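You operate a simulated robot arm through the tools that you are given. There is no shell and no other tool.

You are at the controls of a simulated robot arm. One attempt, no reset.

JOB
Stretch the mesh till its marker meets the green line, then clip it off.
Fine: couple by the brown lever of the mesh frame first; the green clip goes on the yellow mark; wind the crank back and uncouple last. Where these are worked on the way, their far stop is far enough and under half their travel is too little: brown lever of the mesh frame.
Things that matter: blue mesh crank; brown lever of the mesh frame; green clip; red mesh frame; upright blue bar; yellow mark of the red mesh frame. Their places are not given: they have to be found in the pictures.

Only the result counts: the job must be done as asked and must still hold three seconds after the hand-in. Knocking over, shifting, dropping, spilling or breaking anything else fails it.

ROBOT AND FRAMES
A 7-joint arm with a two-finger parallel gripper, fixed in place. Base frame: the origin is on the floor under the middle of its stand, x ahead of it, y to its left, z up. Lengths are in m, angles in degrees, forces in N, time in s.
It reaches about 1.479 m from its shoulder. Its first joint turns from -166.0 to 166.0 degrees. Payload 4.4 kg.
The tool frame sits at the grasp point between the pads (the TCP): z along the fingers, y along the line on which they close. The tips reach 0.023 m beyond it. The gripper opens to 0.094 m. The fingers are 0.038 m wide and 0.01 m thick; the gripper's body (0.054 by 0.096 m) begins 0.039 m behind the TCP.
Orientation is that of the tool frame in the base frame, as a unit quaternion [w, x, y, z]. With the fingers straight down and closing along the base's y, the tool's x points along the base's -x, its y along +y and its z along -z.

CONTROLS
- The arm moves only by the tool drive_tool. Its argument "increments" is a list of rows, each a list of 7 numbers: the shift along the base's x, y, z in units of 30 mm (1.0 is 30 mm), then the turn, a rotation vector about the base's x, y, z in units of 5 degrees (1.0 is 5 degrees), then the closure in counts, from 0 (fully open) to 255 (shut). In form: [[dx, dy, dz, wx, wy, wz, fingers], ...]. A call has 1 to 20 rows; each row shifts and turns the commanded pose from where the row before left it. A call with a number of a shift or a turn outside -1 to 1 is refused whole. Rows are played at 5 a second. More than 0.05 m and 8.6 degrees between two rows, or a gripper value outside its range, and nothing of the call is played. Where a pose cannot be reached the arm comes as near as it can. A force on the tool above 70 N (or 10 N above the force at the start of the call, whichever is more), or a blocked arm, ends the call early, and 0.2 s more pass. The fingers move at their own pace (about 0.072 m/s each) and stop on an object; they squeeze with about 37 N. The grip force told is the motor's: it shows also when the fingers shut on nothing. Time passes only in rows, and 0.2 s behind the last, so rows that do not move let the fingers close. It gives the time, the measured TCP pose, the force on the tool (base axes), the opening and the grip force at its end, in the units of the frame above (readings bear some noise), with the torque about the TCP (base axes, N m) and any sound that the robot's microphone picked up.
- Cameras (640 x 400 px; columns grow to the right, rows downward): "scene" is fixed at [0.2081, -0.4888, 1.4137]; the picture's right is [0.83, -0.55, 0.00], its down [-0.19, -0.28, -0.94] and it looks along [0.52, 0.78, -0.34] (base axes); focal length 324 px, centre (320, 200). "wrist" rides on the gripper at [0.086, 0.016, -0.075] in the tool frame; the picture's right is [-0.18, 0.98, 0.00], its down [-0.58, -0.11, -0.81] and it looks along [-0.79, -0.15, 0.59] (tool axes); focal length 243 px, centre (320, 200).
- grab_frame(camera): a new picture of that camera. No time passes.
- point_at(camera, pixels): for up to 12 pixels [column, row] of the newest picture of that camera ("zoom" is the newest enlarged one), the place [x, y, z] in the base frame of the surface seen there, good to about 0.002 m, but the place of the scene camera against the robot may be out by one fixed shift of up to 0.025 m in any direction. No time passes.
- close_up(camera, box): a new picture of the part [left, top, right, bottom] of that camera's present view, enlarged. No time passes.
- hand_in(): hands the job in; it is judged then, once.

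Leave the gripper open and the arm clear of the work at the hand-in unless told otherwise.

The tools are called after ">>>" by a JSON object that holds its "name" and its "arguments". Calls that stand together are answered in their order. drive_tool: Moves the arm, as the interface text tells. Its arguments: {"type":"object","properties":{"increments":{"type":"array","items":{"type":"array","items":{"type":"number"}}}},"required":["increments"]} The other tools are called the same way: grab_frame (camera) takes a picture; point_at (camera, pixels) gives the place of the surface under pixels of a picture; close_up (camera, box) takes an enlarged picture of a part of a camera's view; hand_in () hands the job in.

At the start:

```text
clock: 0.0
eef_pos: [0.6453, 0.4443, 1.1474]
tcp_rot: [0.0, 0.001, 1.0, 0.0]
force: [-0.1, -0.1, 0.5]
torque: [-0.01, 0.0, 0.03]
grip_width: 0.0939
finger_force: 0.1
```

scene: 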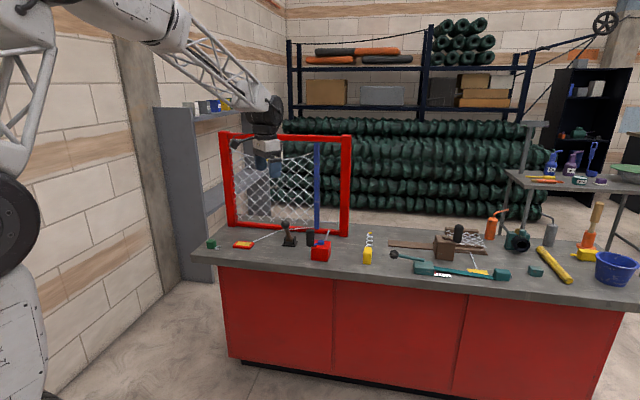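
wrist: 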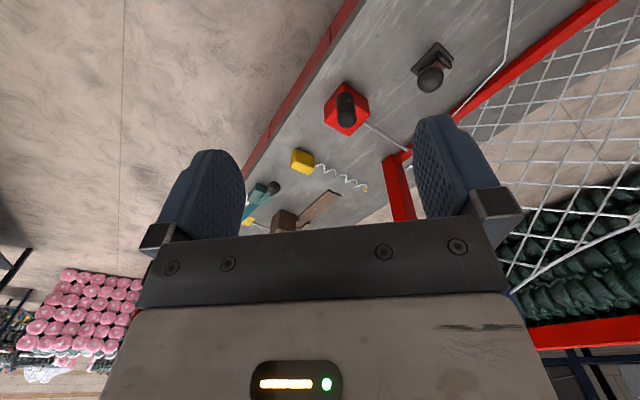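

The scene shows a red frame with a mesh around (285,185), with an upright blue bar at column 316. I will enlarge the work area to find the parts.

>>> {"name": "close_up", "arguments": {"camera": "scene", "box": [190, 120, 390, 280]}}

>>> {"name": "close_up", "arguments": {"camera": "scene", "box": [360, 190, 640, 300]}}

>>> {"name": "close_up", "arguments": {"camera": "wrist", "box": [230, 0, 640, 260]}}

```text
2.50 times, centred on (290, 200) of scene
```

zoom: 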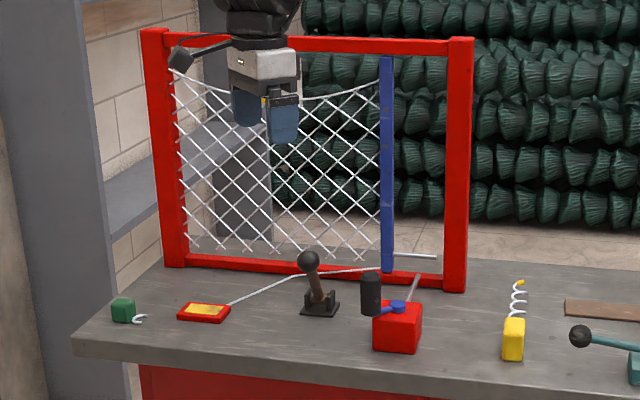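

```text
2.29 times, centred on (500, 245) of scene
```

zoom: 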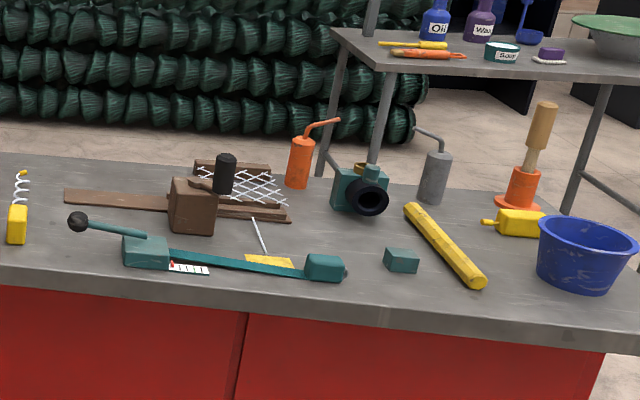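

```text
1.54 times, centred on (435, 130) of wrist
```

zoom: 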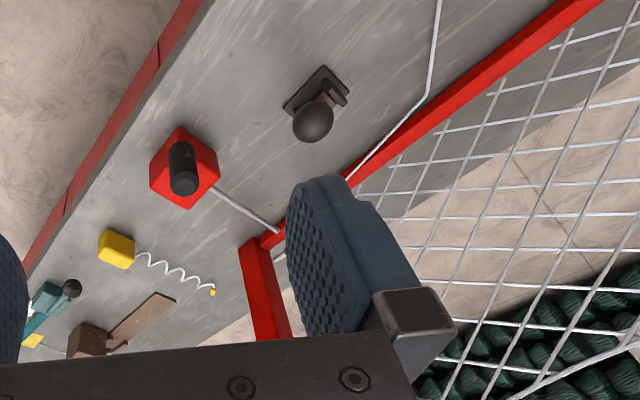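

I see a red gearbox with a blue hub and black handle near (320,250), a brown lever with a black ball near (288,235), a green block with a white hook near (211,244), and a red plate with a yellow patch near (243,245). I'll enlarge each further.

>>> {"name": "close_up", "arguments": {"camera": "scene", "box": [195, 215, 275, 265]}}

>>> {"name": "close_up", "arguments": {"camera": "scene", "box": [270, 210, 380, 275]}}

>>> {"name": "close_up", "arguments": {"camera": "scene", "box": [280, 125, 370, 180]}}

>>> {"name": "close_up", "arguments": {"camera": "scene", "box": [210, 125, 300, 180]}}

```text
8.00 times, centred on (235, 240) of scene
```

zoom: 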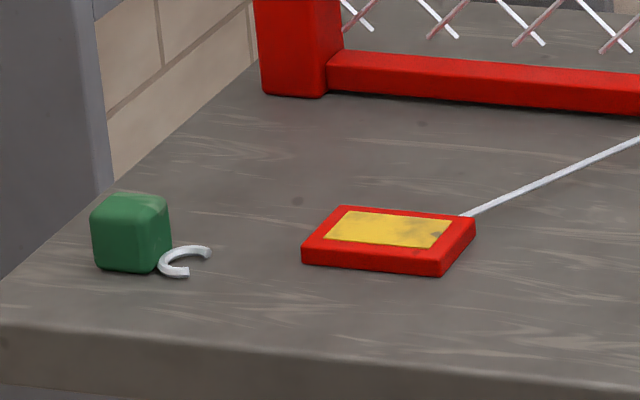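

```text
5.82 times, centred on (325, 242) of scene
```

zoom: 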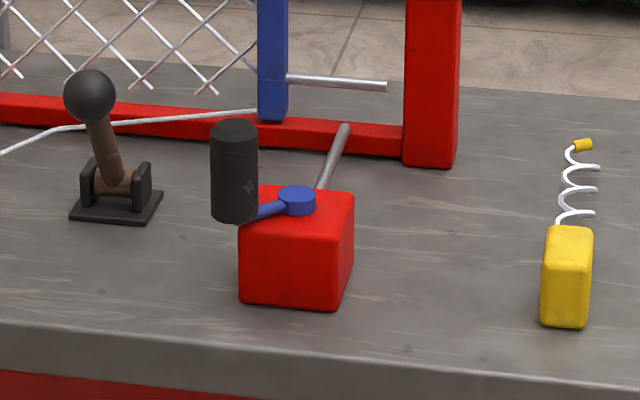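

```text
7.11 times, centred on (325, 152) of scene
```

zoom: 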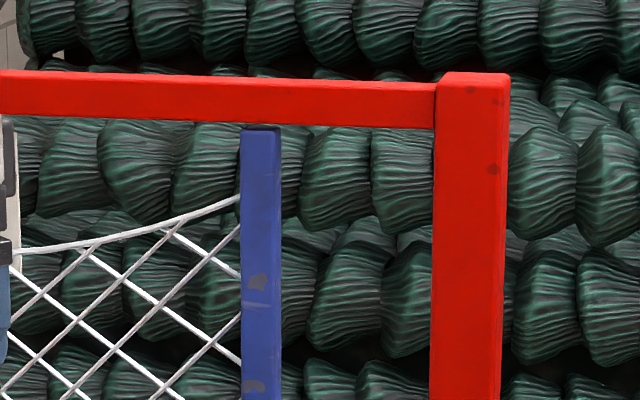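

```text
7.11 times, centred on (255, 152) of scene
```

zoom: 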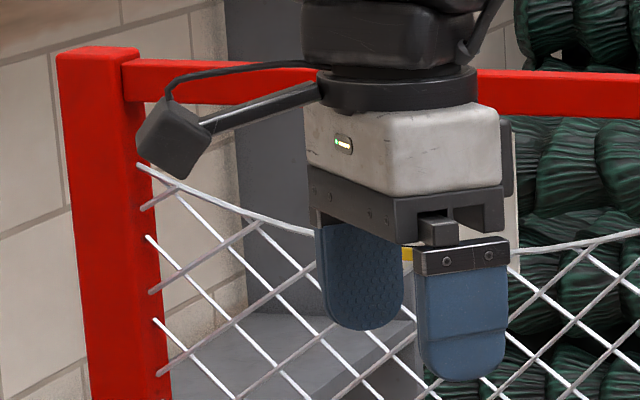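

The gripper hides the mesh's marker probably (a speck of yellow at zoom (408,255)). I'll measure key places with the current scene picture first.

>>> {"name": "grab_frame", "arguments": {"camera": "scene"}}

>>> {"name": "point_at", "arguments": {"camera": "scene", "pixels": [[285, 226], [288, 238], [311, 238], [325, 243], [321, 250], [211, 243], [218, 247], [243, 243], [316, 180], [346, 180], [228, 180], [380, 270]]}}

>>> {"name": "point_at", "arguments": {"camera": "wrist", "pixels": [[346, 110], [360, 112], [431, 80], [440, 55], [303, 160], [370, 130], [400, 190], [550, 40], [285, 185], [300, 40]]}}

```text
taken
```

scene: 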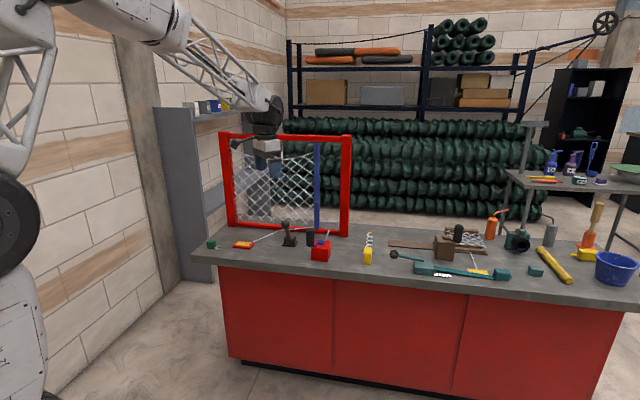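

```text
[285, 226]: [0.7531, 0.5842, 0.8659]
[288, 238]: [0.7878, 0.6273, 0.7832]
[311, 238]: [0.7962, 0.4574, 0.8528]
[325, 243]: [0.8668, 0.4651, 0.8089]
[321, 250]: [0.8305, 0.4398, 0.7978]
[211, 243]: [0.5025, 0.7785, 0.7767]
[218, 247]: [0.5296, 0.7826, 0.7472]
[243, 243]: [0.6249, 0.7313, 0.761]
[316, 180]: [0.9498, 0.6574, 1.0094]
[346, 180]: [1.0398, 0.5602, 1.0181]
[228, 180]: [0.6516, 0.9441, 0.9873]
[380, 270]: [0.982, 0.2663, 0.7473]
```

```text
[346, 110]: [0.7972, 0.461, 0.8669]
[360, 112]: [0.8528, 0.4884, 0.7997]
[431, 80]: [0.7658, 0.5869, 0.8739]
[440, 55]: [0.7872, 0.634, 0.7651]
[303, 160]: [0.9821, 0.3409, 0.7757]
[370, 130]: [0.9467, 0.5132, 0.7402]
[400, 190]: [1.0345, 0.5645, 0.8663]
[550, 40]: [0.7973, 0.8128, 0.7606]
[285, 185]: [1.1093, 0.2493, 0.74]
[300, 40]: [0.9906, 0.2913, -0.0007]
```

The bench top is near z=0.74, and the wrist camera says ball of the lever ≈(0.766,0.587,0.874), crank handle top ≈(0.797,0.461,0.867). I'll draw the arm back along -x so that the mesh is not hidden, then look again.

>>> {"name": "drive_tool", "arguments": {"increments": [[-1, 0, 0.5, 0, 0, 0, 0], [-1, 0, 0.5, 0, 0, 0, 0], [-1, 0, 0.5, 0, 0, 0, 0], [-1, 0, 0.5, 0, 0, 0, 0], [-1, 0, 0, 0, 0, 1, 0], [-1, 0, 0, 0, 0, 1, 0], [0, 0, 0, 0, 0, 1, 0], [0, 0, 0, 0, 0, 1, 0]]}}

>>> {"name": "grab_frame", "arguments": {"camera": "scene"}}

>>> {"name": "grab_frame", "arguments": {"camera": "wrist"}}

```text
clock: 1.8
eef_pos: [0.4634, 0.4427, 1.2083]
tcp_rot: [-0.001, -0.174, 0.985, 0.0]
force: [-0.6, 1.0, 0.2]
torque: [-0.01, 0.0, 0.0]
grip_width: 0.0939
finger_force: 0.0
```

```text
taken
```

scene: 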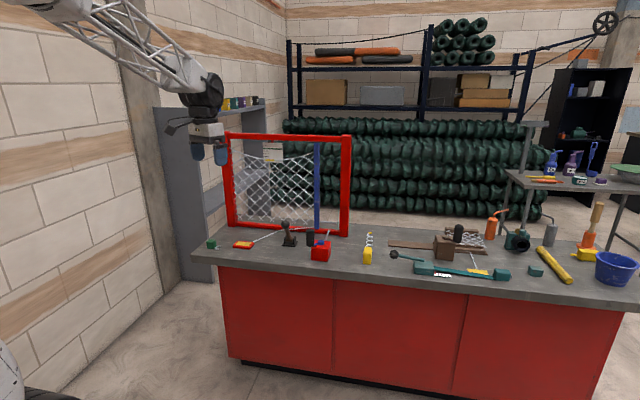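

```text
taken
```

wrist: 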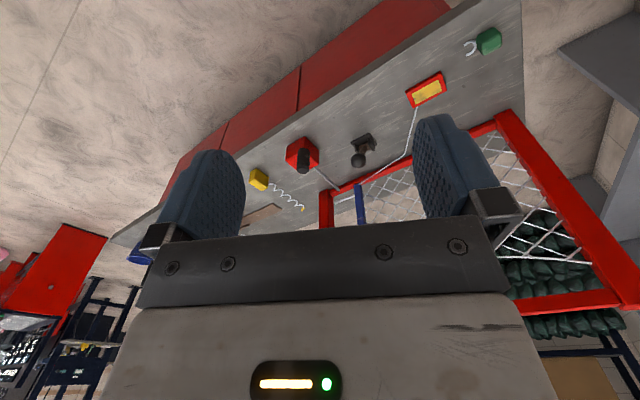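

The gripper is off the mesh; I see a small white plate with something at about (273,152). Enlarging it.

>>> {"name": "close_up", "arguments": {"camera": "scene", "box": [250, 130, 300, 175]}}

>>> {"name": "close_up", "arguments": {"camera": "wrist", "box": [270, 10, 550, 200]}}

>>> {"name": "point_at", "arguments": {"camera": "wrist", "pixels": [[303, 160], [304, 145], [358, 158], [364, 143], [427, 92], [489, 40], [471, 47], [440, 85], [410, 98], [330, 180], [361, 205], [325, 205]]}}

```text
8.89 times, centred on (275, 152) of scene
```

zoom: 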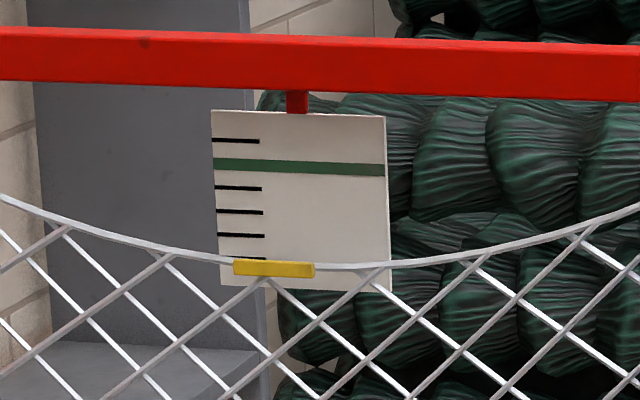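

```text
2.11 times, centred on (410, 105) of wrist
```

zoom: 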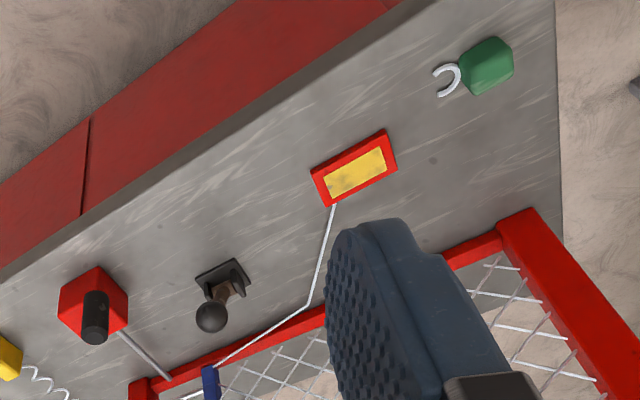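

```text
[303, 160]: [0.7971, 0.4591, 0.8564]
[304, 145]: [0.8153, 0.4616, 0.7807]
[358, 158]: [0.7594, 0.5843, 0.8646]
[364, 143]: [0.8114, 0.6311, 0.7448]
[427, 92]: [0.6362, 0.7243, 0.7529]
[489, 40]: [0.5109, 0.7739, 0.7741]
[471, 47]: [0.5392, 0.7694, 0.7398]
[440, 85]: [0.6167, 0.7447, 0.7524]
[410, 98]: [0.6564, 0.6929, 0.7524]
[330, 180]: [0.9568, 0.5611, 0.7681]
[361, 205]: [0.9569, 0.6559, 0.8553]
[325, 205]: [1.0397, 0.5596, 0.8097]
```

The gauge: a white plate hung from the top bar with a green line, and a yellow marker on the mesh's top cord below it. The clip is near (0.511,0.774,0.774), the yellow mark near (0.636,0.724,0.753). Next I turn the hand square to the bench (yaw about 45°) and go in to look at the lever from closer.

>>> {"name": "drive_tool", "arguments": {"increments": [[0.9, 0.2, -0.87, 0, 0, 0.63, 0], [0.9, 0.2, -0.87, 0, 0, 0.63, 0], [0.9, 0.2, -0.87, 0, 0, 0.63, 0], [0.9, 0.2, -0.87, 0, 0, 0.63, 0], [0.9, 0.2, -0.87, 0, 0, 0.63, 0], [0.9, 0.2, -0.87, 0, 0, 0.63, 0], [0.9, 0.2, -0.87, 0, 0, 0.63, 0], [0.9, 0.2, -0.87, 0, 0, 0.63, 0]]}}

>>> {"name": "grab_frame", "arguments": {"camera": "wrist"}}

>>> {"name": "grab_frame", "arguments": {"camera": "scene"}}

```text
clock: 3.6
eef_pos: [0.681, 0.4918, 1.0003]
tcp_rot: [0.001, -0.385, 0.923, 0.0]
force: [0.5, -0.7, 0.9]
torque: [0.0, 0.07, -0.05]
grip_width: 0.094
finger_force: 0.0
```

```text
taken
```

wrist: 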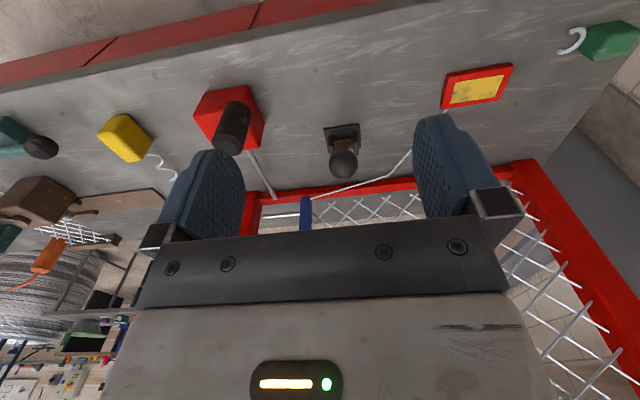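

```text
taken
```

scene: 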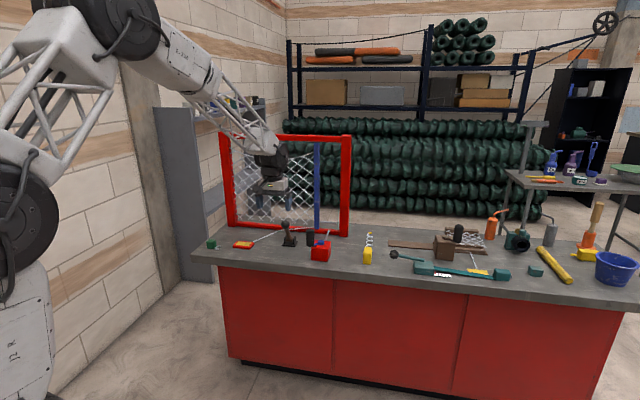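

The hand is square to the bench now. I enlarge the wrist view around the lever (343,150), the crank (228,120), and the clip/mark, and read positions.

>>> {"name": "close_up", "arguments": {"camera": "wrist", "box": [180, 70, 400, 220]}}

>>> {"name": "point_at", "arguments": {"camera": "wrist", "pixels": [[343, 162], [343, 172], [331, 162], [355, 162], [343, 145], [330, 128], [357, 126], [233, 120], [230, 145], [205, 95], [250, 95], [212, 120]]}}

>>> {"name": "close_up", "arguments": {"camera": "wrist", "box": [420, 10, 640, 150]}}

```text
2.67 times, centred on (290, 145) of wrist
```

zoom: 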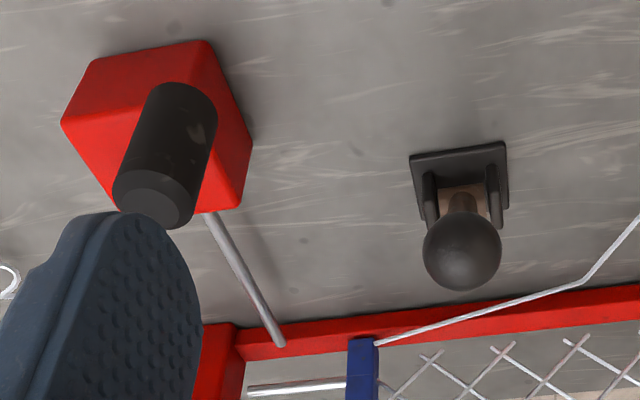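

```text
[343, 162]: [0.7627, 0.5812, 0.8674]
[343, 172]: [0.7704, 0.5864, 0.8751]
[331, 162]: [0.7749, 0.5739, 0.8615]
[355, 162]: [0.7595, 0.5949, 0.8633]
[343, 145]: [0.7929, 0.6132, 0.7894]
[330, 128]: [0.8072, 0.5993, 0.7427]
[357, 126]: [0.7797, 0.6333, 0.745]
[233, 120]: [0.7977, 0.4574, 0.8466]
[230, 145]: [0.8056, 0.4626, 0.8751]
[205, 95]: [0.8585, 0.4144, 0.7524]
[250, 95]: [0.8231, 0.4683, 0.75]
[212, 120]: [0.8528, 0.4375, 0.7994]
```

```text
2.86 times, centred on (530, 80) of wrist
```

zoom: 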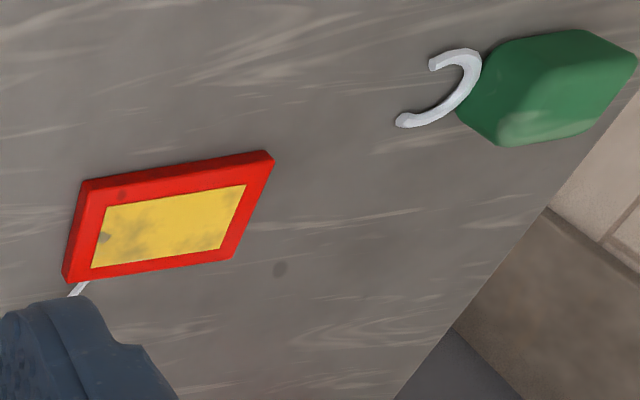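

The ball centre comes out near (0.772,0.590,0.856), radius about 17 mm. I'll measure the lever's foot and the crank from the scene camera's enlarged view.

>>> {"name": "close_up", "arguments": {"camera": "scene", "box": [270, 215, 340, 265]}}

```text
8.00 times, centred on (305, 240) of scene
```

zoom: 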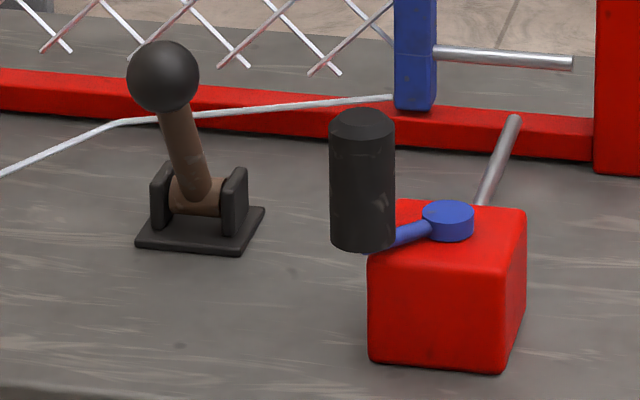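

>>> {"name": "point_at", "arguments": {"camera": "zoom", "pixels": [[160, 75], [138, 243], [238, 252], [264, 208], [155, 210], [232, 215], [240, 172], [195, 195], [448, 210], [362, 125], [362, 200], [400, 237]]}}

>>> {"name": "point_at", "arguments": {"camera": "scene", "pixels": [[286, 242], [294, 249], [272, 163], [272, 151], [270, 157]]}}

```text
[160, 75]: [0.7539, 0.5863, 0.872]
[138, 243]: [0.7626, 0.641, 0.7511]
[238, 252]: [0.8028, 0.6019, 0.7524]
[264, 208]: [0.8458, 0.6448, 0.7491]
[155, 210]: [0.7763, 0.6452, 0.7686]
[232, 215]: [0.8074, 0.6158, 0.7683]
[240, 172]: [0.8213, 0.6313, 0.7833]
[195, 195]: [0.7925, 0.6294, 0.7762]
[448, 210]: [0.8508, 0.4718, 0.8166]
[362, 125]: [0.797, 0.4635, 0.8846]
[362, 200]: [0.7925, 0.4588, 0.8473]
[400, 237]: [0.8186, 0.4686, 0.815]
```

```text
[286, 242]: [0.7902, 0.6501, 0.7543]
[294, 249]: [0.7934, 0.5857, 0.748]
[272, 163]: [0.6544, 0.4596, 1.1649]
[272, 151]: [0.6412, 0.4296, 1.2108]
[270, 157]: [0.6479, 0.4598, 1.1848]
```

Lever: pivot about (0.8145,0.637,0.765), ball about 63 mm toward the robot and 91 mm up, so the throw goes away from the robot toward the frame. I'll tilt the hand 30° about the bench direction, so that the fingers lie along the lever and the wrist keeps off the frame, and stop 0.1 m short of the ball.

>>> {"name": "drive_tool", "arguments": {"increments": [[0.311, 0.35, -0.317, 0.707, -0.707, 0, 0], [0.311, 0.35, -0.317, 0.707, -0.707, 0, 0], [0.311, 0.35, -0.317, 0.707, -0.707, 0, 0], [0.311, 0.35, -0.317, 0.707, -0.707, 0, 0], [0.311, 0.35, -0.317, 0.707, -0.707, 0, 0], [0.311, 0.35, -0.317, 0.707, -0.707, 0, 0], [0, 0, 0, 0, 0, 0, 0]]}}

>>> {"name": "grab_frame", "arguments": {"camera": "wrist"}}

>>> {"name": "grab_frame", "arguments": {"camera": "scene"}}

```text
clock: 5.2
eef_pos: [0.7366, 0.5553, 0.9417]
tcp_rot: [0.238, -0.372, 0.891, 0.099]
force: [-0.7, 0.0, 0.2]
torque: [0.0, -0.01, 0.01]
grip_width: 0.0941
finger_force: 0.2
```

```text
taken
```

wrist: 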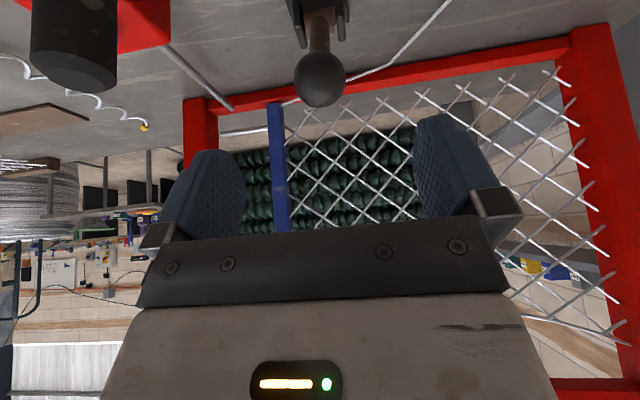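

```text
taken
```

scene: 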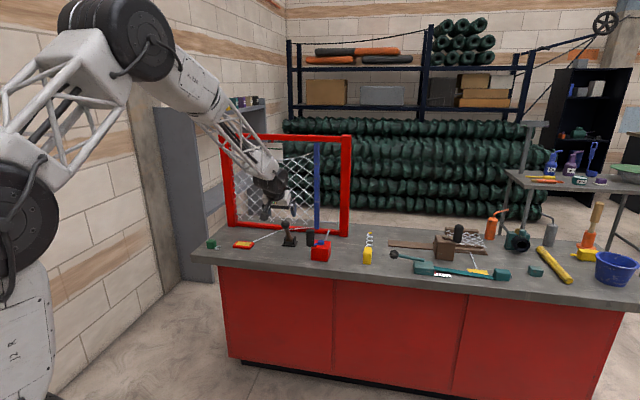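

The ball sits at (319,80), well centred between the fingers. I read its surface once more before going on.

>>> {"name": "point_at", "arguments": {"camera": "wrist", "pixels": [[319, 80], [297, 80], [341, 80], [319, 100], [318, 40], [292, 35], [345, 35]]}}

```text
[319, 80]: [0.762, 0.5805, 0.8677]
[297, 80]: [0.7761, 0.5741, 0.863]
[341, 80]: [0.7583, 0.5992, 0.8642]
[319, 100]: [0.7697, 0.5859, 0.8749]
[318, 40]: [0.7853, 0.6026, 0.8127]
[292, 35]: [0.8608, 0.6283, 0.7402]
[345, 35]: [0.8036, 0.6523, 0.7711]
```

Centre confirmed at about (0.773,0.590,0.858). I go there along the fingers and close on the ball.

>>> {"name": "drive_tool", "arguments": {"increments": [[0.303, 0.285, -0.7, 0, 0, 0, 0], [0.303, 0.285, -0.7, 0, 0, 0, 0], [0.303, 0.285, -0.7, 0, 0, 0, 0], [0.303, 0.285, -0.7, 0, 0, 0, 0], [0, 0, 0, 0, 0, 0, 0]]}}

>>> {"name": "grab_frame", "arguments": {"camera": "wrist"}}

```text
clock: 6.4
eef_pos: [0.7737, 0.5902, 0.8568]
tcp_rot: [0.239, -0.372, 0.892, 0.098]
force: [0.1, 0.5, 0.2]
torque: [0.0, 0.0, -0.03]
grip_width: 0.0941
finger_force: 0.1
```

```text
taken
```

wrist: 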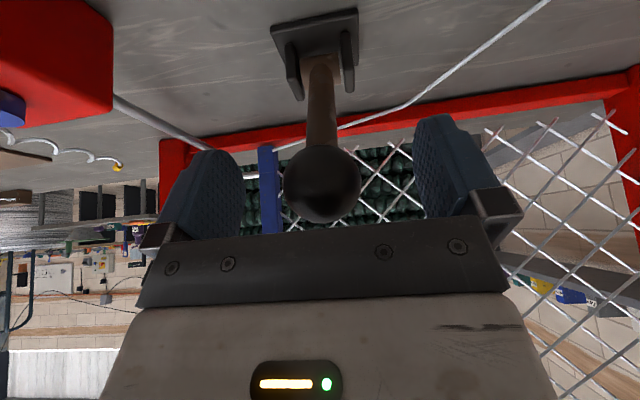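

The ball is centred at (320,183) between the pads. Closing the fingers on it.

>>> {"name": "drive_tool", "arguments": {"increments": [[0, 0, 0, 0, 0, 0, 255], [0, 0, 0, 0, 0, 0, 255], [0, 0, 0, 0, 0, 0, 255], [0, 0, 0, 0, 0, 0, 255]]}}

>>> {"name": "point_at", "arguments": {"camera": "wrist", "pixels": [[320, 80], [321, 62], [271, 30], [357, 12], [318, 12], [298, 75], [350, 60]]}}

```text
clock: 7.4
eef_pos: [0.7718, 0.5893, 0.857]
tcp_rot: [0.239, -0.371, 0.892, 0.098]
force: [-7.4, 9.2, 0.5]
torque: [0.07, -0.03, -0.01]
grip_width: 0.0369
finger_force: 44.8
```

```text
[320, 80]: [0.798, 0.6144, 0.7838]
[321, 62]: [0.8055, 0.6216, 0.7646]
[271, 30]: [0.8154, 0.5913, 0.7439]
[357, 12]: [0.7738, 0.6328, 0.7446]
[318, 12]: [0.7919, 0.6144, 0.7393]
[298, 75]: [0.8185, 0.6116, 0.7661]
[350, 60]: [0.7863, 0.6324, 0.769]
```

Gripped (opening 37 mm). Now I carry the ball along its arc (radius 0.11 m about the pivot), first half.

>>> {"name": "drive_tool", "arguments": {"increments": [[0.224, 0.224, 0.194, 0, 0, 0, 255], [0.237, 0.237, 0.162, 0, 0, 0, 255], [0.247, 0.247, 0.127, 0, 0, 0, 255], [0.2545, 0.2545, 0.092, 0, 0, 0, 255], [0.26, 0.26, 0.056, 0, 0, 0, 255], [0.262, 0.262, 0.019, 0, 0, 0, 255]]}}

>>> {"name": "grab_frame", "arguments": {"camera": "scene"}}

>>> {"name": "grab_frame", "arguments": {"camera": "wrist"}}

```text
clock: 8.8
eef_pos: [0.8166, 0.6328, 0.878]
tcp_rot: [0.238, -0.371, 0.892, 0.098]
force: [-20.9, 1.3, -11.5]
torque: [-0.85, 0.95, 0.01]
grip_width: 0.0374
finger_force: 45.0
```

```text
taken
```

scene: 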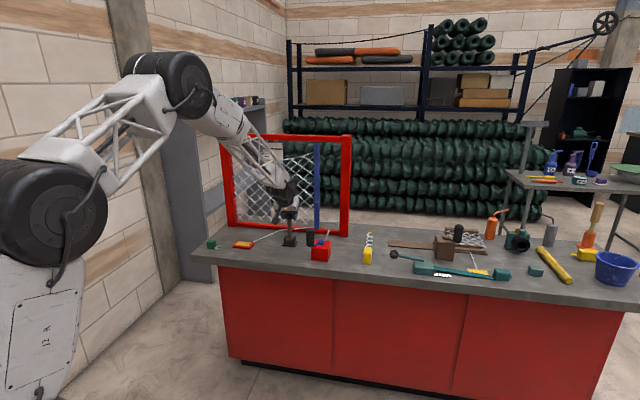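

```text
taken
```

wrist: 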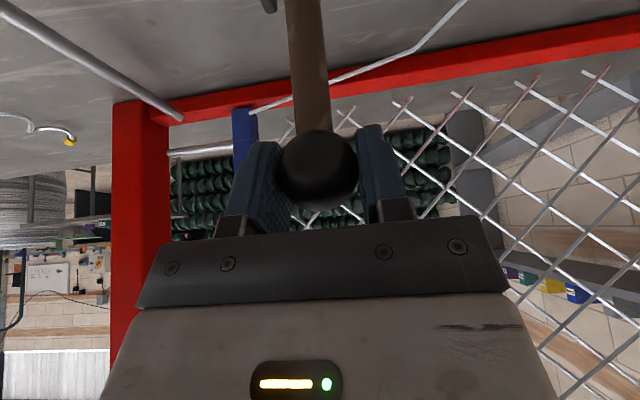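

The lever follows smoothly, about 15 N of drag. Now the second half of the arc, to the far stop.

>>> {"name": "drive_tool", "arguments": {"increments": [[0.262, 0.262, -0.03, 0, 0, 0, 255], [0.26, 0.26, -0.066, 0, 0, 0, 255], [0.2545, 0.2545, -0.1, 0, 0, 0, 255], [0.247, 0.247, -0.135, 0, 0, 0, 255], [0.237, 0.237, -0.165, 0, 0, 0, 255], [0.224, 0.224, -0.195, 0, 0, 0, 255]]}}

>>> {"name": "grab_frame", "arguments": {"camera": "wrist"}}

>>> {"name": "close_up", "arguments": {"camera": "scene", "box": [220, 130, 360, 265]}}

```text
clock: 10.2
eef_pos: [0.8615, 0.6782, 0.8586]
tcp_rot: [0.24, -0.372, 0.891, 0.099]
force: [-28.6, -21.1, 27.3]
torque: [-0.27, 0.32, -0.06]
grip_width: 0.0374
finger_force: 44.8
```

```text
taken
```

wrist: 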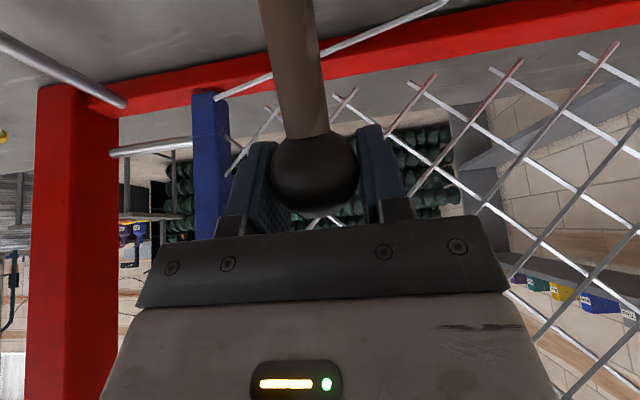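

```text
2.96 times, centred on (290, 198) of scene
```

zoom: 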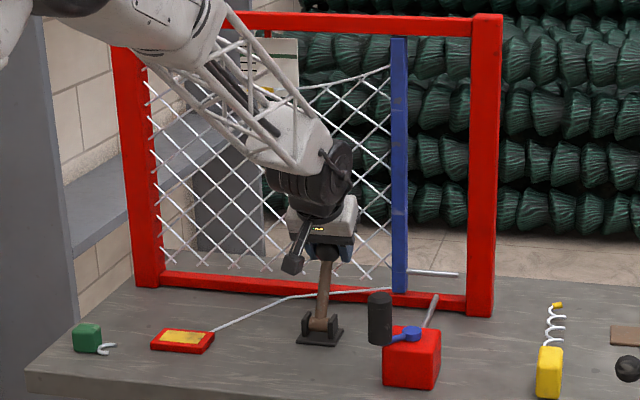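

The ball is now 34° past vertical and the resistance has risen to about 45 N against the throw, which looks like the stop. I push a little more to make sure.

>>> {"name": "drive_tool", "arguments": {"increments": [[0.1, 0.1, -0.1, 0, 0, 0, 255], [0.1, 0.1, -0.1, 0, 0, 0, 255]]}}

```text
clock: 10.8
eef_pos: [0.8682, 0.6841, 0.851]
tcp_rot: [0.239, -0.372, 0.892, 0.099]
force: [-17.3, -25.5, 28.0]
torque: [-0.16, 0.11, 0.07]
grip_width: 0.037
finger_force: 45.1
```

>>> {"name": "grab_frame", "arguments": {"camera": "wrist"}}

>>> {"name": "close_up", "arguments": {"camera": "scene", "box": [270, 205, 340, 255]}}

```text
taken
```

wrist: 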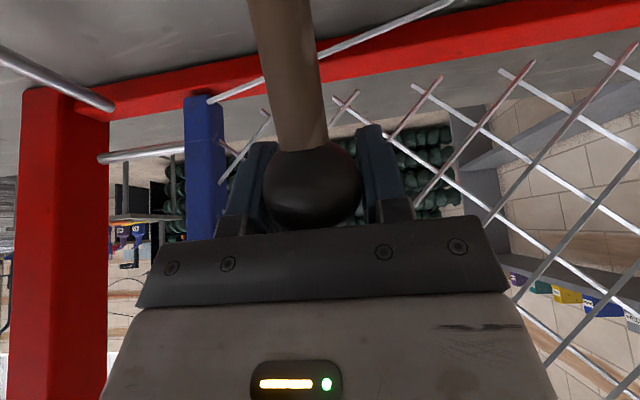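

```text
8.00 times, centred on (305, 230) of scene
```

zoom: 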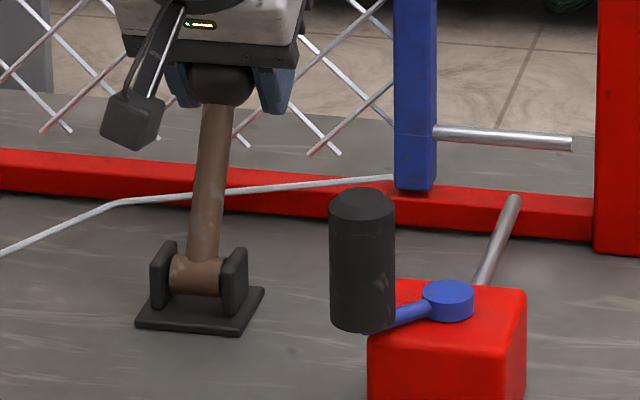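

The ball slid in the pads toward the palm (row 172→185), while the lever itself stayed, so the lever is on its far stop. I ease back a few millimetres, open, and withdraw along the fingers.

>>> {"name": "drive_tool", "arguments": {"increments": [[-0.1, -0.1, 0.12, 0, 0, 0, 255], [0, 0, 0, 0, 0, 0, 120], [0, 0, 0, 0, 0, 0, 60], [0, 0, 0, 0, 0, 0, 60], [-0.25, -0.25, 0.6, 0, 0, 0, 60], [-0.35, -0.35, 0.7, 0, 0, 0, 60], [-0.35, -0.35, 0.7, 0, 0, 0, 60], [-0.35, -0.35, 0.7, 0, 0, 0, 60]]}}

>>> {"name": "grab_frame", "arguments": {"camera": "scene"}}

>>> {"name": "grab_frame", "arguments": {"camera": "wrist"}}

```text
clock: 12.6
eef_pos: [0.8224, 0.6421, 0.9349]
tcp_rot: [0.238, -0.372, 0.892, 0.099]
force: [-0.4, -0.3, -0.9]
torque: [0.01, 0.02, 0.0]
grip_width: 0.0719
finger_force: 0.0
```

```text
taken
```

scene: 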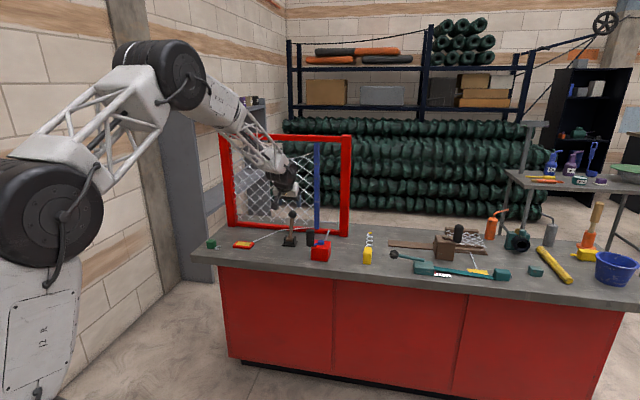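

```text
taken
```

wrist: 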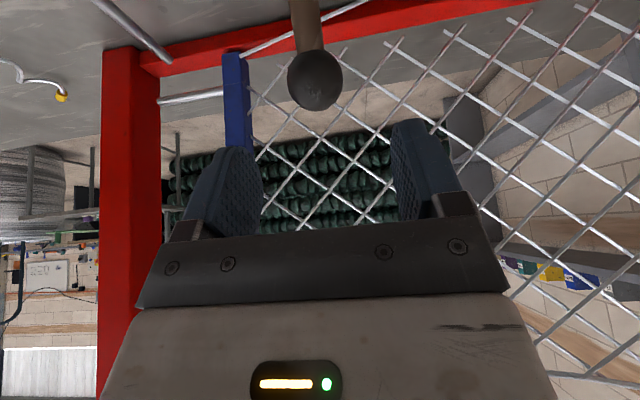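

The lever stays thrown. I record the ball's new place for the later uncoupling, and look at the lever up close.

>>> {"name": "point_at", "arguments": {"camera": "wrist", "pixels": [[315, 80], [315, 100], [295, 80], [335, 80]]}}

>>> {"name": "close_up", "arguments": {"camera": "scene", "box": [270, 205, 340, 255]}}

```text
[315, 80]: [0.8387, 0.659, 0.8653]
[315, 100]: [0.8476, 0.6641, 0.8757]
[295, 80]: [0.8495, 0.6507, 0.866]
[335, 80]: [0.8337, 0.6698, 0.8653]
```

```text
8.00 times, centred on (305, 230) of scene
```

zoom: 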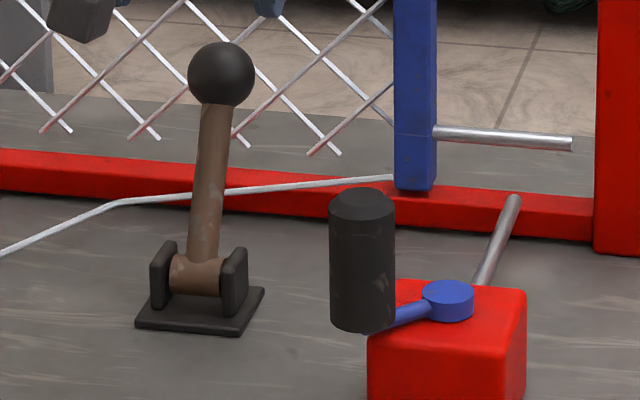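

Lever thrown: ball centre is now near (0.851,0.669,0.855). Now to the crank: I lift, straighten the hand and go to a viewpoint behind the crank.

>>> {"name": "drive_tool", "arguments": {"increments": [[-0.3, -0.5, 0.3, 0, 0, 0, 0], [-0.23, -0.82, 0.3, -0.707, 0.707, 0, 0], [-0.23, -0.86, 0.3, -0.707, 0.707, 0, 0], [-0.23, -0.86, 0.3, -0.707, 0.707, 0, 0], [-0.23, -0.86, 0.2, -0.707, 0.707, 0, 0], [-0.23, -0.86, 0.1, -0.707, 0.707, 0, 0], [-0.23, -0.86, 0, -0.707, 0.707, 0, 0], [-0.23, -0.86, 0, 0, 0, 0, 0], [-0.23, -0.86, 0, 0, 0, 0, 0]]}}

>>> {"name": "grab_frame", "arguments": {"camera": "wrist"}}

>>> {"name": "grab_frame", "arguments": {"camera": "scene"}}

```text
clock: 14.6
eef_pos: [0.7615, 0.4238, 0.9795]
tcp_rot: [0.0, -0.385, 0.923, 0.0]
force: [-0.1, -0.2, -0.3]
torque: [0.0, 0.02, 0.01]
grip_width: 0.0938
finger_force: 0.1
```

```text
taken
```

wrist: 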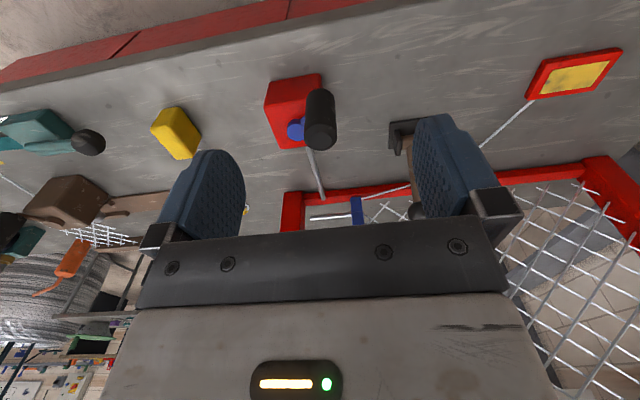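

```text
taken
```

scene: 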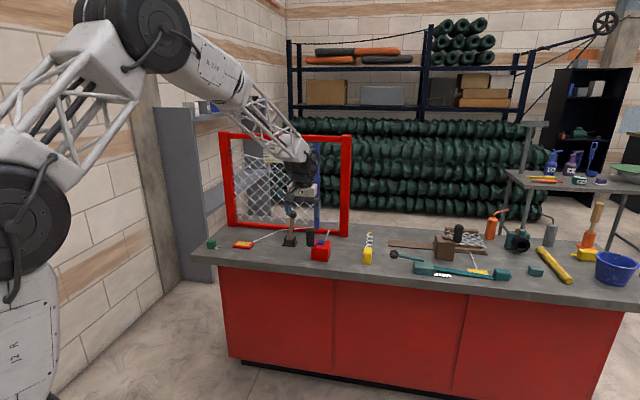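

The crank is at about (310,120) in the wrist view. I enlarge and measure handle and hub.

>>> {"name": "close_up", "arguments": {"camera": "wrist", "box": [240, 60, 368, 160]}}

```text
4.00 times, centred on (304, 110) of wrist
```

zoom: 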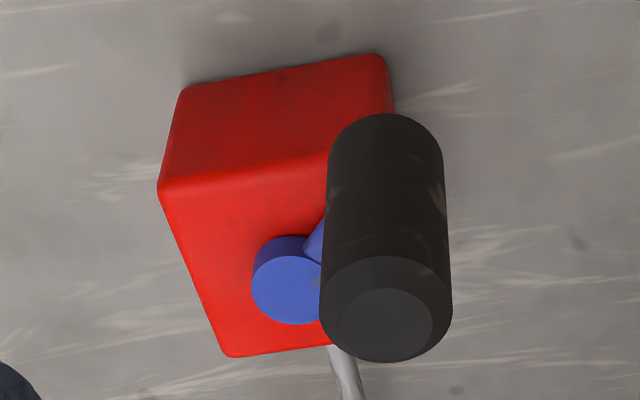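

>>> {"name": "point_at", "arguments": {"camera": "zoom", "pixels": [[386, 318], [360, 318], [410, 318], [386, 295], [386, 340], [290, 285], [270, 290], [300, 310], [185, 200], [235, 345], [325, 170], [386, 200]]}}

```text
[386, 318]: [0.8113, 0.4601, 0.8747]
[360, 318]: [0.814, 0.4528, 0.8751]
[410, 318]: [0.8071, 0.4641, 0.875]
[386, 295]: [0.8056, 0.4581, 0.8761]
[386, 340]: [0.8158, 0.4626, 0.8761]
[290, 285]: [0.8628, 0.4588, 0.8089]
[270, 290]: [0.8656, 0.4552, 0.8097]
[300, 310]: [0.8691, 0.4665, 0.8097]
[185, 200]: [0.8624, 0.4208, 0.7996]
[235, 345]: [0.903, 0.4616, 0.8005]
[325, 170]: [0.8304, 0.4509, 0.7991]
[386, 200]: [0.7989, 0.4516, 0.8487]
```

Handle top centre ≈(0.811,0.460,0.875), hub centre ≈(0.863,0.461,0.809): crank radius ≈52 mm about a vertical axis. I go above the handle, then down so the pads take its upper part (TCP z=0.85, tips at 0.827, above the hub).

>>> {"name": "drive_tool", "arguments": {"increments": [[0.55, 0.4, -0.3, 0, 0, 0, 0], [0.55, 0.4, -0.3, 0, 0, 0, 0], [0.55, 0.4, -0.2, 0, 0, 0, 0], [0, 0, 0, 0, 0, 0, 0]]}}

>>> {"name": "grab_frame", "arguments": {"camera": "wrist"}}

```text
clock: 15.6
eef_pos: [0.8103, 0.4598, 0.9555]
tcp_rot: [0.0, -0.384, 0.923, -0.001]
force: [-0.2, -0.2, 0.3]
torque: [-0.03, 0.03, 0.01]
grip_width: 0.0939
finger_force: 0.1
```

```text
taken
```

wrist: 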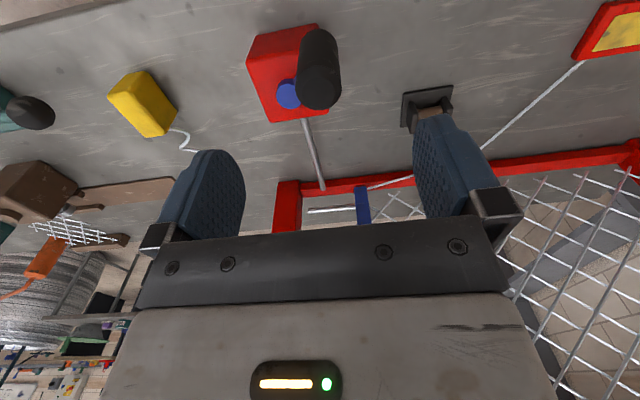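

The handle top sits at (318,88), in line. I lower 0.105 m and close.

>>> {"name": "drive_tool", "arguments": {"increments": [[0, 0, -0.88, 0, 0, 0, 0], [0, 0, -0.88, 0, 0, 0, 0], [0, 0, -0.88, 0, 0, 0, 0], [0, 0, -0.88, 0, 0, 0, 0], [0, 0, 0, 0, 0, 0, 0]]}}

>>> {"name": "grab_frame", "arguments": {"camera": "wrist"}}

>>> {"name": "grab_frame", "arguments": {"camera": "scene"}}

```text
clock: 16.8
eef_pos: [0.8127, 0.4586, 0.8497]
tcp_rot: [0.0, -0.385, 0.923, 0.0]
force: [-0.5, -0.1, -1.0]
torque: [-0.02, 0.01, -0.01]
grip_width: 0.0939
finger_force: 0.1
```

```text
taken
```

wrist: 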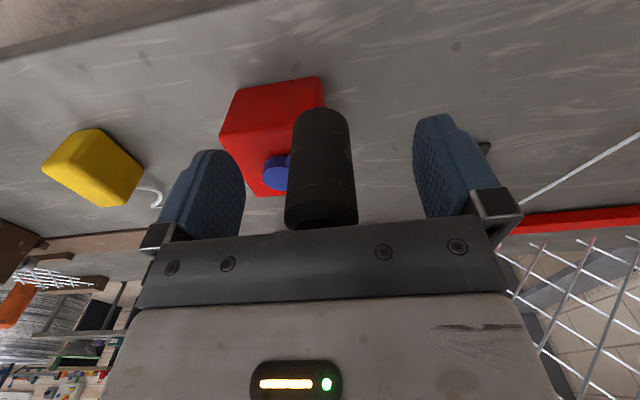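

```text
taken
```

scene: 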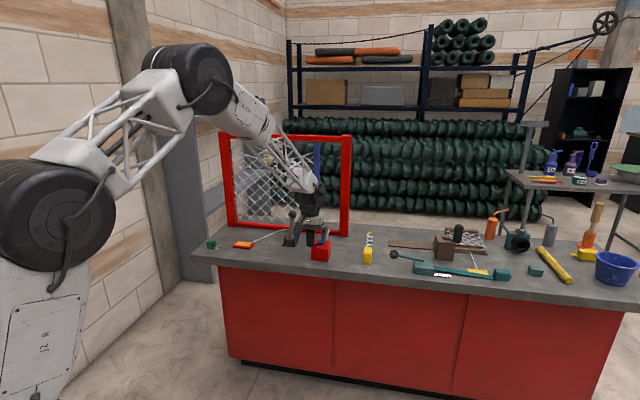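

The handle stands between the pads at column 321. Closing on it.

>>> {"name": "drive_tool", "arguments": {"increments": [[0, 0, 0, 0, 0, 0, 255], [0, 0, 0, 0, 0, 0, 255], [0, 0, 0, 0, 0, 0, 255], [0, 0, 0, 0, 0, 0, 255]]}}

>>> {"name": "close_up", "arguments": {"camera": "scene", "box": [230, 130, 340, 260]}}

>>> {"name": "grab_frame", "arguments": {"camera": "wrist"}}

```text
clock: 17.8
eef_pos: [0.8124, 0.4578, 0.8494]
tcp_rot: [0.0, -0.384, 0.923, 0.0]
force: [-3.0, 0.8, 0.0]
torque: [-0.37, -0.38, 0.03]
grip_width: 0.0314
finger_force: 45.2
```

```text
3.08 times, centred on (285, 195) of scene
```

zoom: 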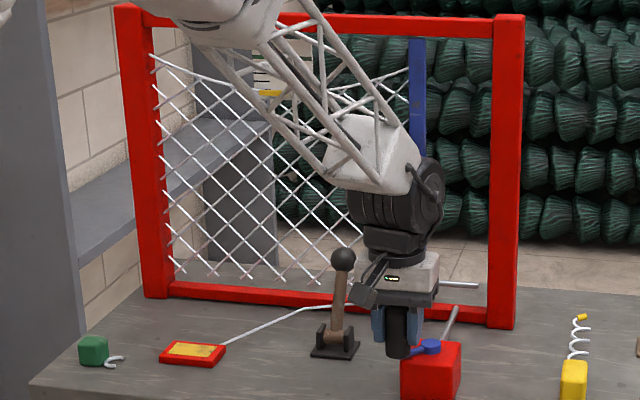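

```text
taken
```

wrist: 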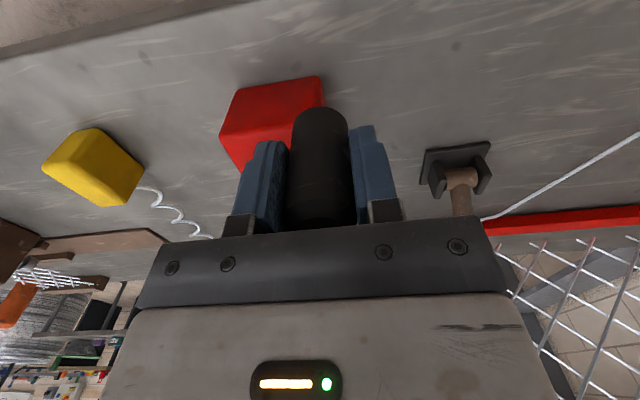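

Gripped (31 mm). The yellow marker is still visible between the truss members at zoom (268,93). I try about 30° clockwise seen from above and watch the force and the bar.

>>> {"name": "drive_tool", "arguments": {"increments": [[0.0, 0.221, 0, 0, 0, 0, 255], [0.029, 0.219, 0, 0, 0, 0, 255], [0.058, 0.213, 0, 0, 0, 0, 255], [0.085, 0.204, 0, 0, 0, 0, 255]]}}

>>> {"name": "close_up", "arguments": {"camera": "scene", "box": [230, 130, 340, 260]}}

>>> {"name": "grab_frame", "arguments": {"camera": "wrist"}}

```text
clock: 18.3
eef_pos: [0.8134, 0.4607, 0.8501]
tcp_rot: [0.0, -0.383, 0.924, -0.002]
force: [-3.4, -25.4, 10.0]
torque: [0.34, 0.64, -0.03]
grip_width: 0.0317
finger_force: 45.6
stopped in row 2: the force on the tool passed its limit at 79 N (the readings are from after the stop); the commanded pose is now the measured one
```

```text
3.08 times, centred on (285, 195) of scene
```

zoom: 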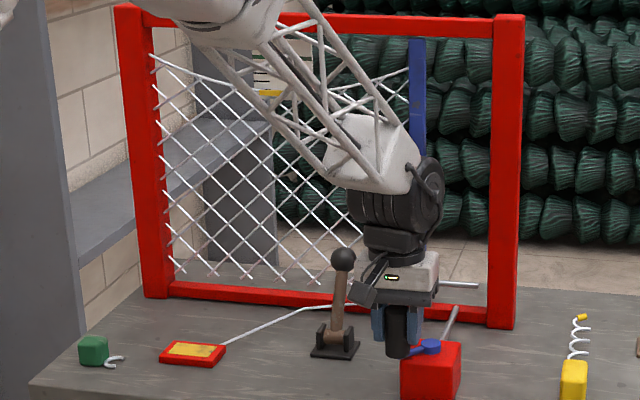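

```text
taken
```

wrist: 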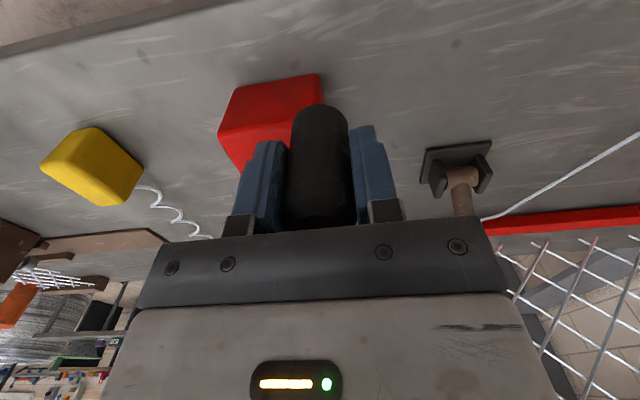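

Clockwise is blocked at once (79 N), so the crank rests on that stop. I'll turn counter-clockwise instead, 30° first.

>>> {"name": "drive_tool", "arguments": {"increments": [[-0.03, -0.09, 0, 0, 0, 0, 255], [0.028, -0.219, 0, 0, 0, 0, 255], [0.057, -0.214, 0, 0, 0, 0, 255], [0.084, -0.204, 0, 0, 0, 0, 255], [0.11, -0.192, 0, 0, 0, 0, 255]]}}

>>> {"name": "close_up", "arguments": {"camera": "scene", "box": [230, 130, 340, 260]}}

>>> {"name": "grab_frame", "arguments": {"camera": "wrist"}}

```text
clock: 19.5
eef_pos: [0.8205, 0.4347, 0.85]
tcp_rot: [-0.002, -0.384, 0.923, 0.0]
force: [-8.5, -2.6, 24.4]
torque: [0.4, 0.63, 0.01]
grip_width: 0.0314
finger_force: 44.9
```

```text
3.08 times, centred on (285, 195) of scene
```

zoom: 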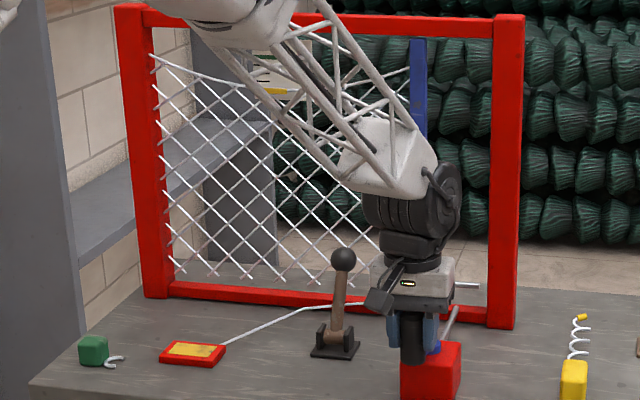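

```text
taken
```

wrist: 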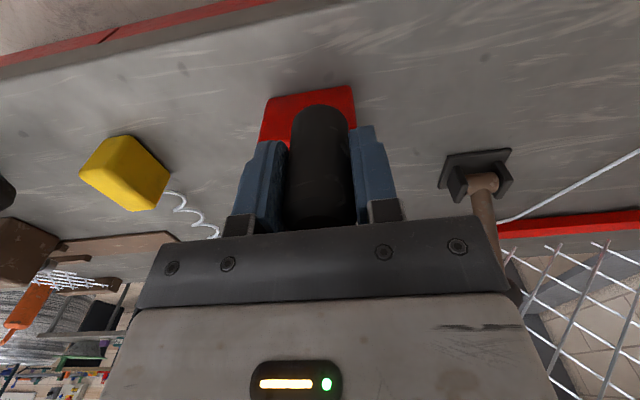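

Counter-clockwise works: the crank moved about 30° and the marker moved from zoom (268,93) to (277,90), rising. I continue another 30°.

>>> {"name": "drive_tool", "arguments": {"increments": [[0.134, -0.176, 0.02, 0, 0, 0, 255], [0.156, -0.157, 0.02, 0, 0, 0, 255], [0.175, -0.135, 0, 0, 0, 0, 255], [0.191, -0.111, 0, 0, 0, 0, 255]]}}

>>> {"name": "close_up", "arguments": {"camera": "scene", "box": [230, 130, 340, 260]}}

>>> {"name": "close_up", "arguments": {"camera": "scene", "box": [250, 130, 300, 175]}}

```text
clock: 20.5
eef_pos: [0.839, 0.4154, 0.851]
tcp_rot: [-0.003, -0.384, 0.923, -0.001]
force: [-17.0, -27.9, 7.1]
torque: [0.6, 0.29, 0.02]
grip_width: 0.0314
finger_force: 45.0
```

```text
3.08 times, centred on (285, 195) of scene
```

zoom: 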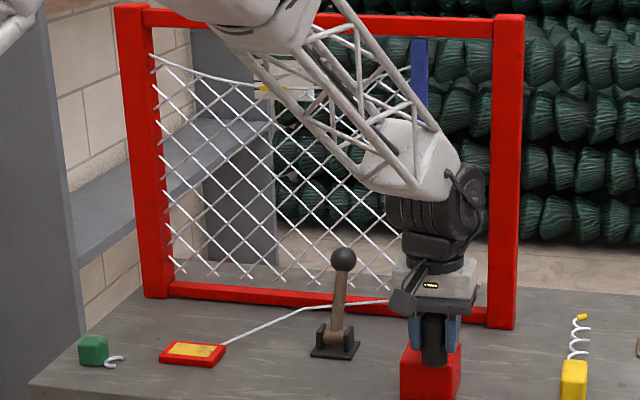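

```text
8.89 times, centred on (275, 152) of scene
```

zoom: 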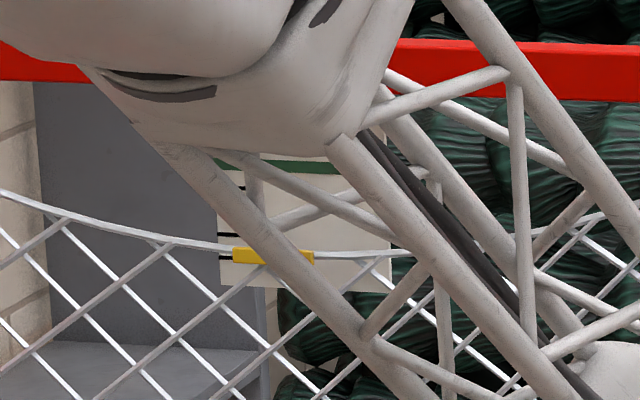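

The marker rose from zoom row 268 to 256 (green line near 167), the force is mostly radial (about 33 N outward), so the true radius is nearer 53 mm. I correct the circle (hub 0.863,0.462; R 0.053) and turn on 60° more.

>>> {"name": "drive_tool", "arguments": {"increments": [[0.178, -0.125, 0, 0, 0, 0, 255], [0.223, -0.061, 0, 0, 0, 0, 255], [0.229, -0.031, 0, 0, 0, 0, 255], [0.231, 0, 0, 0, 0, 0, 255], [0.229, 0.029, 0, 0, 0, 0, 255], [0.224, 0.059, 0, 0, 0, 0, 255], [0.213, 0.088, 0, 0, 0, 0, 255], [0.2, 0.115, 0, 0, 0, 0, 255]]}}

>>> {"name": "close_up", "arguments": {"camera": "scene", "box": [230, 130, 340, 260]}}

>>> {"name": "close_up", "arguments": {"camera": "scene", "box": [250, 130, 300, 175]}}

```text
clock: 22.3
eef_pos: [0.8915, 0.4179, 0.8505]
tcp_rot: [-0.003, -0.383, 0.924, -0.002]
force: [9.1, -16.6, -30.1]
torque: [0.4, 0.64, 0.02]
grip_width: 0.0313
finger_force: 45.2
```

```text
3.08 times, centred on (285, 195) of scene
```

zoom: 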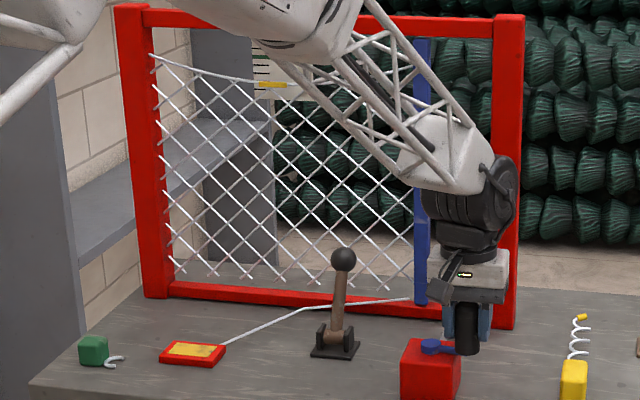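

```text
8.89 times, centred on (275, 152) of scene
```

zoom: 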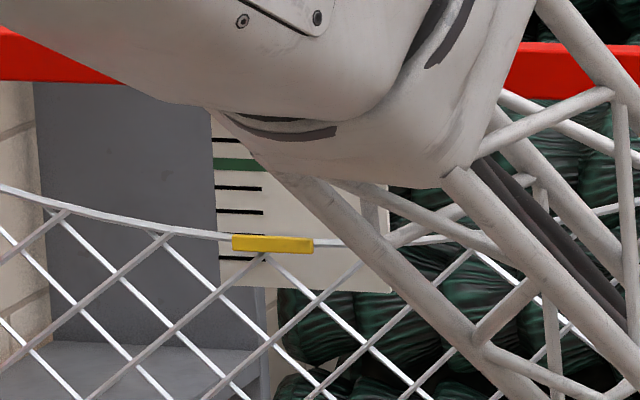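

Marker is at zoom row 243 now. I measure marker and green line in space to know the true height difference and the parallax.

>>> {"name": "point_at", "arguments": {"camera": "zoom", "pixels": [[250, 243], [273, 243], [300, 244], [225, 163], [240, 165], [225, 140], [230, 186], [230, 210], [230, 234], [230, 258], [245, 275], [300, 265]]}}

```text
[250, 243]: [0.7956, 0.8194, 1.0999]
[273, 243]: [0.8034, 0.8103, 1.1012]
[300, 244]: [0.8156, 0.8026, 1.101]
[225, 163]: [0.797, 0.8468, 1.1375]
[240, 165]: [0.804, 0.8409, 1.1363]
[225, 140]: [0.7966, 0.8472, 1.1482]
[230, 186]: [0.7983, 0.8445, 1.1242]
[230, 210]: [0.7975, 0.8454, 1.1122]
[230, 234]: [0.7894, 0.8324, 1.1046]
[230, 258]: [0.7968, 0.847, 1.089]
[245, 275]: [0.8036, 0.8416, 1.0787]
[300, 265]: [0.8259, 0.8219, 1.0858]
```

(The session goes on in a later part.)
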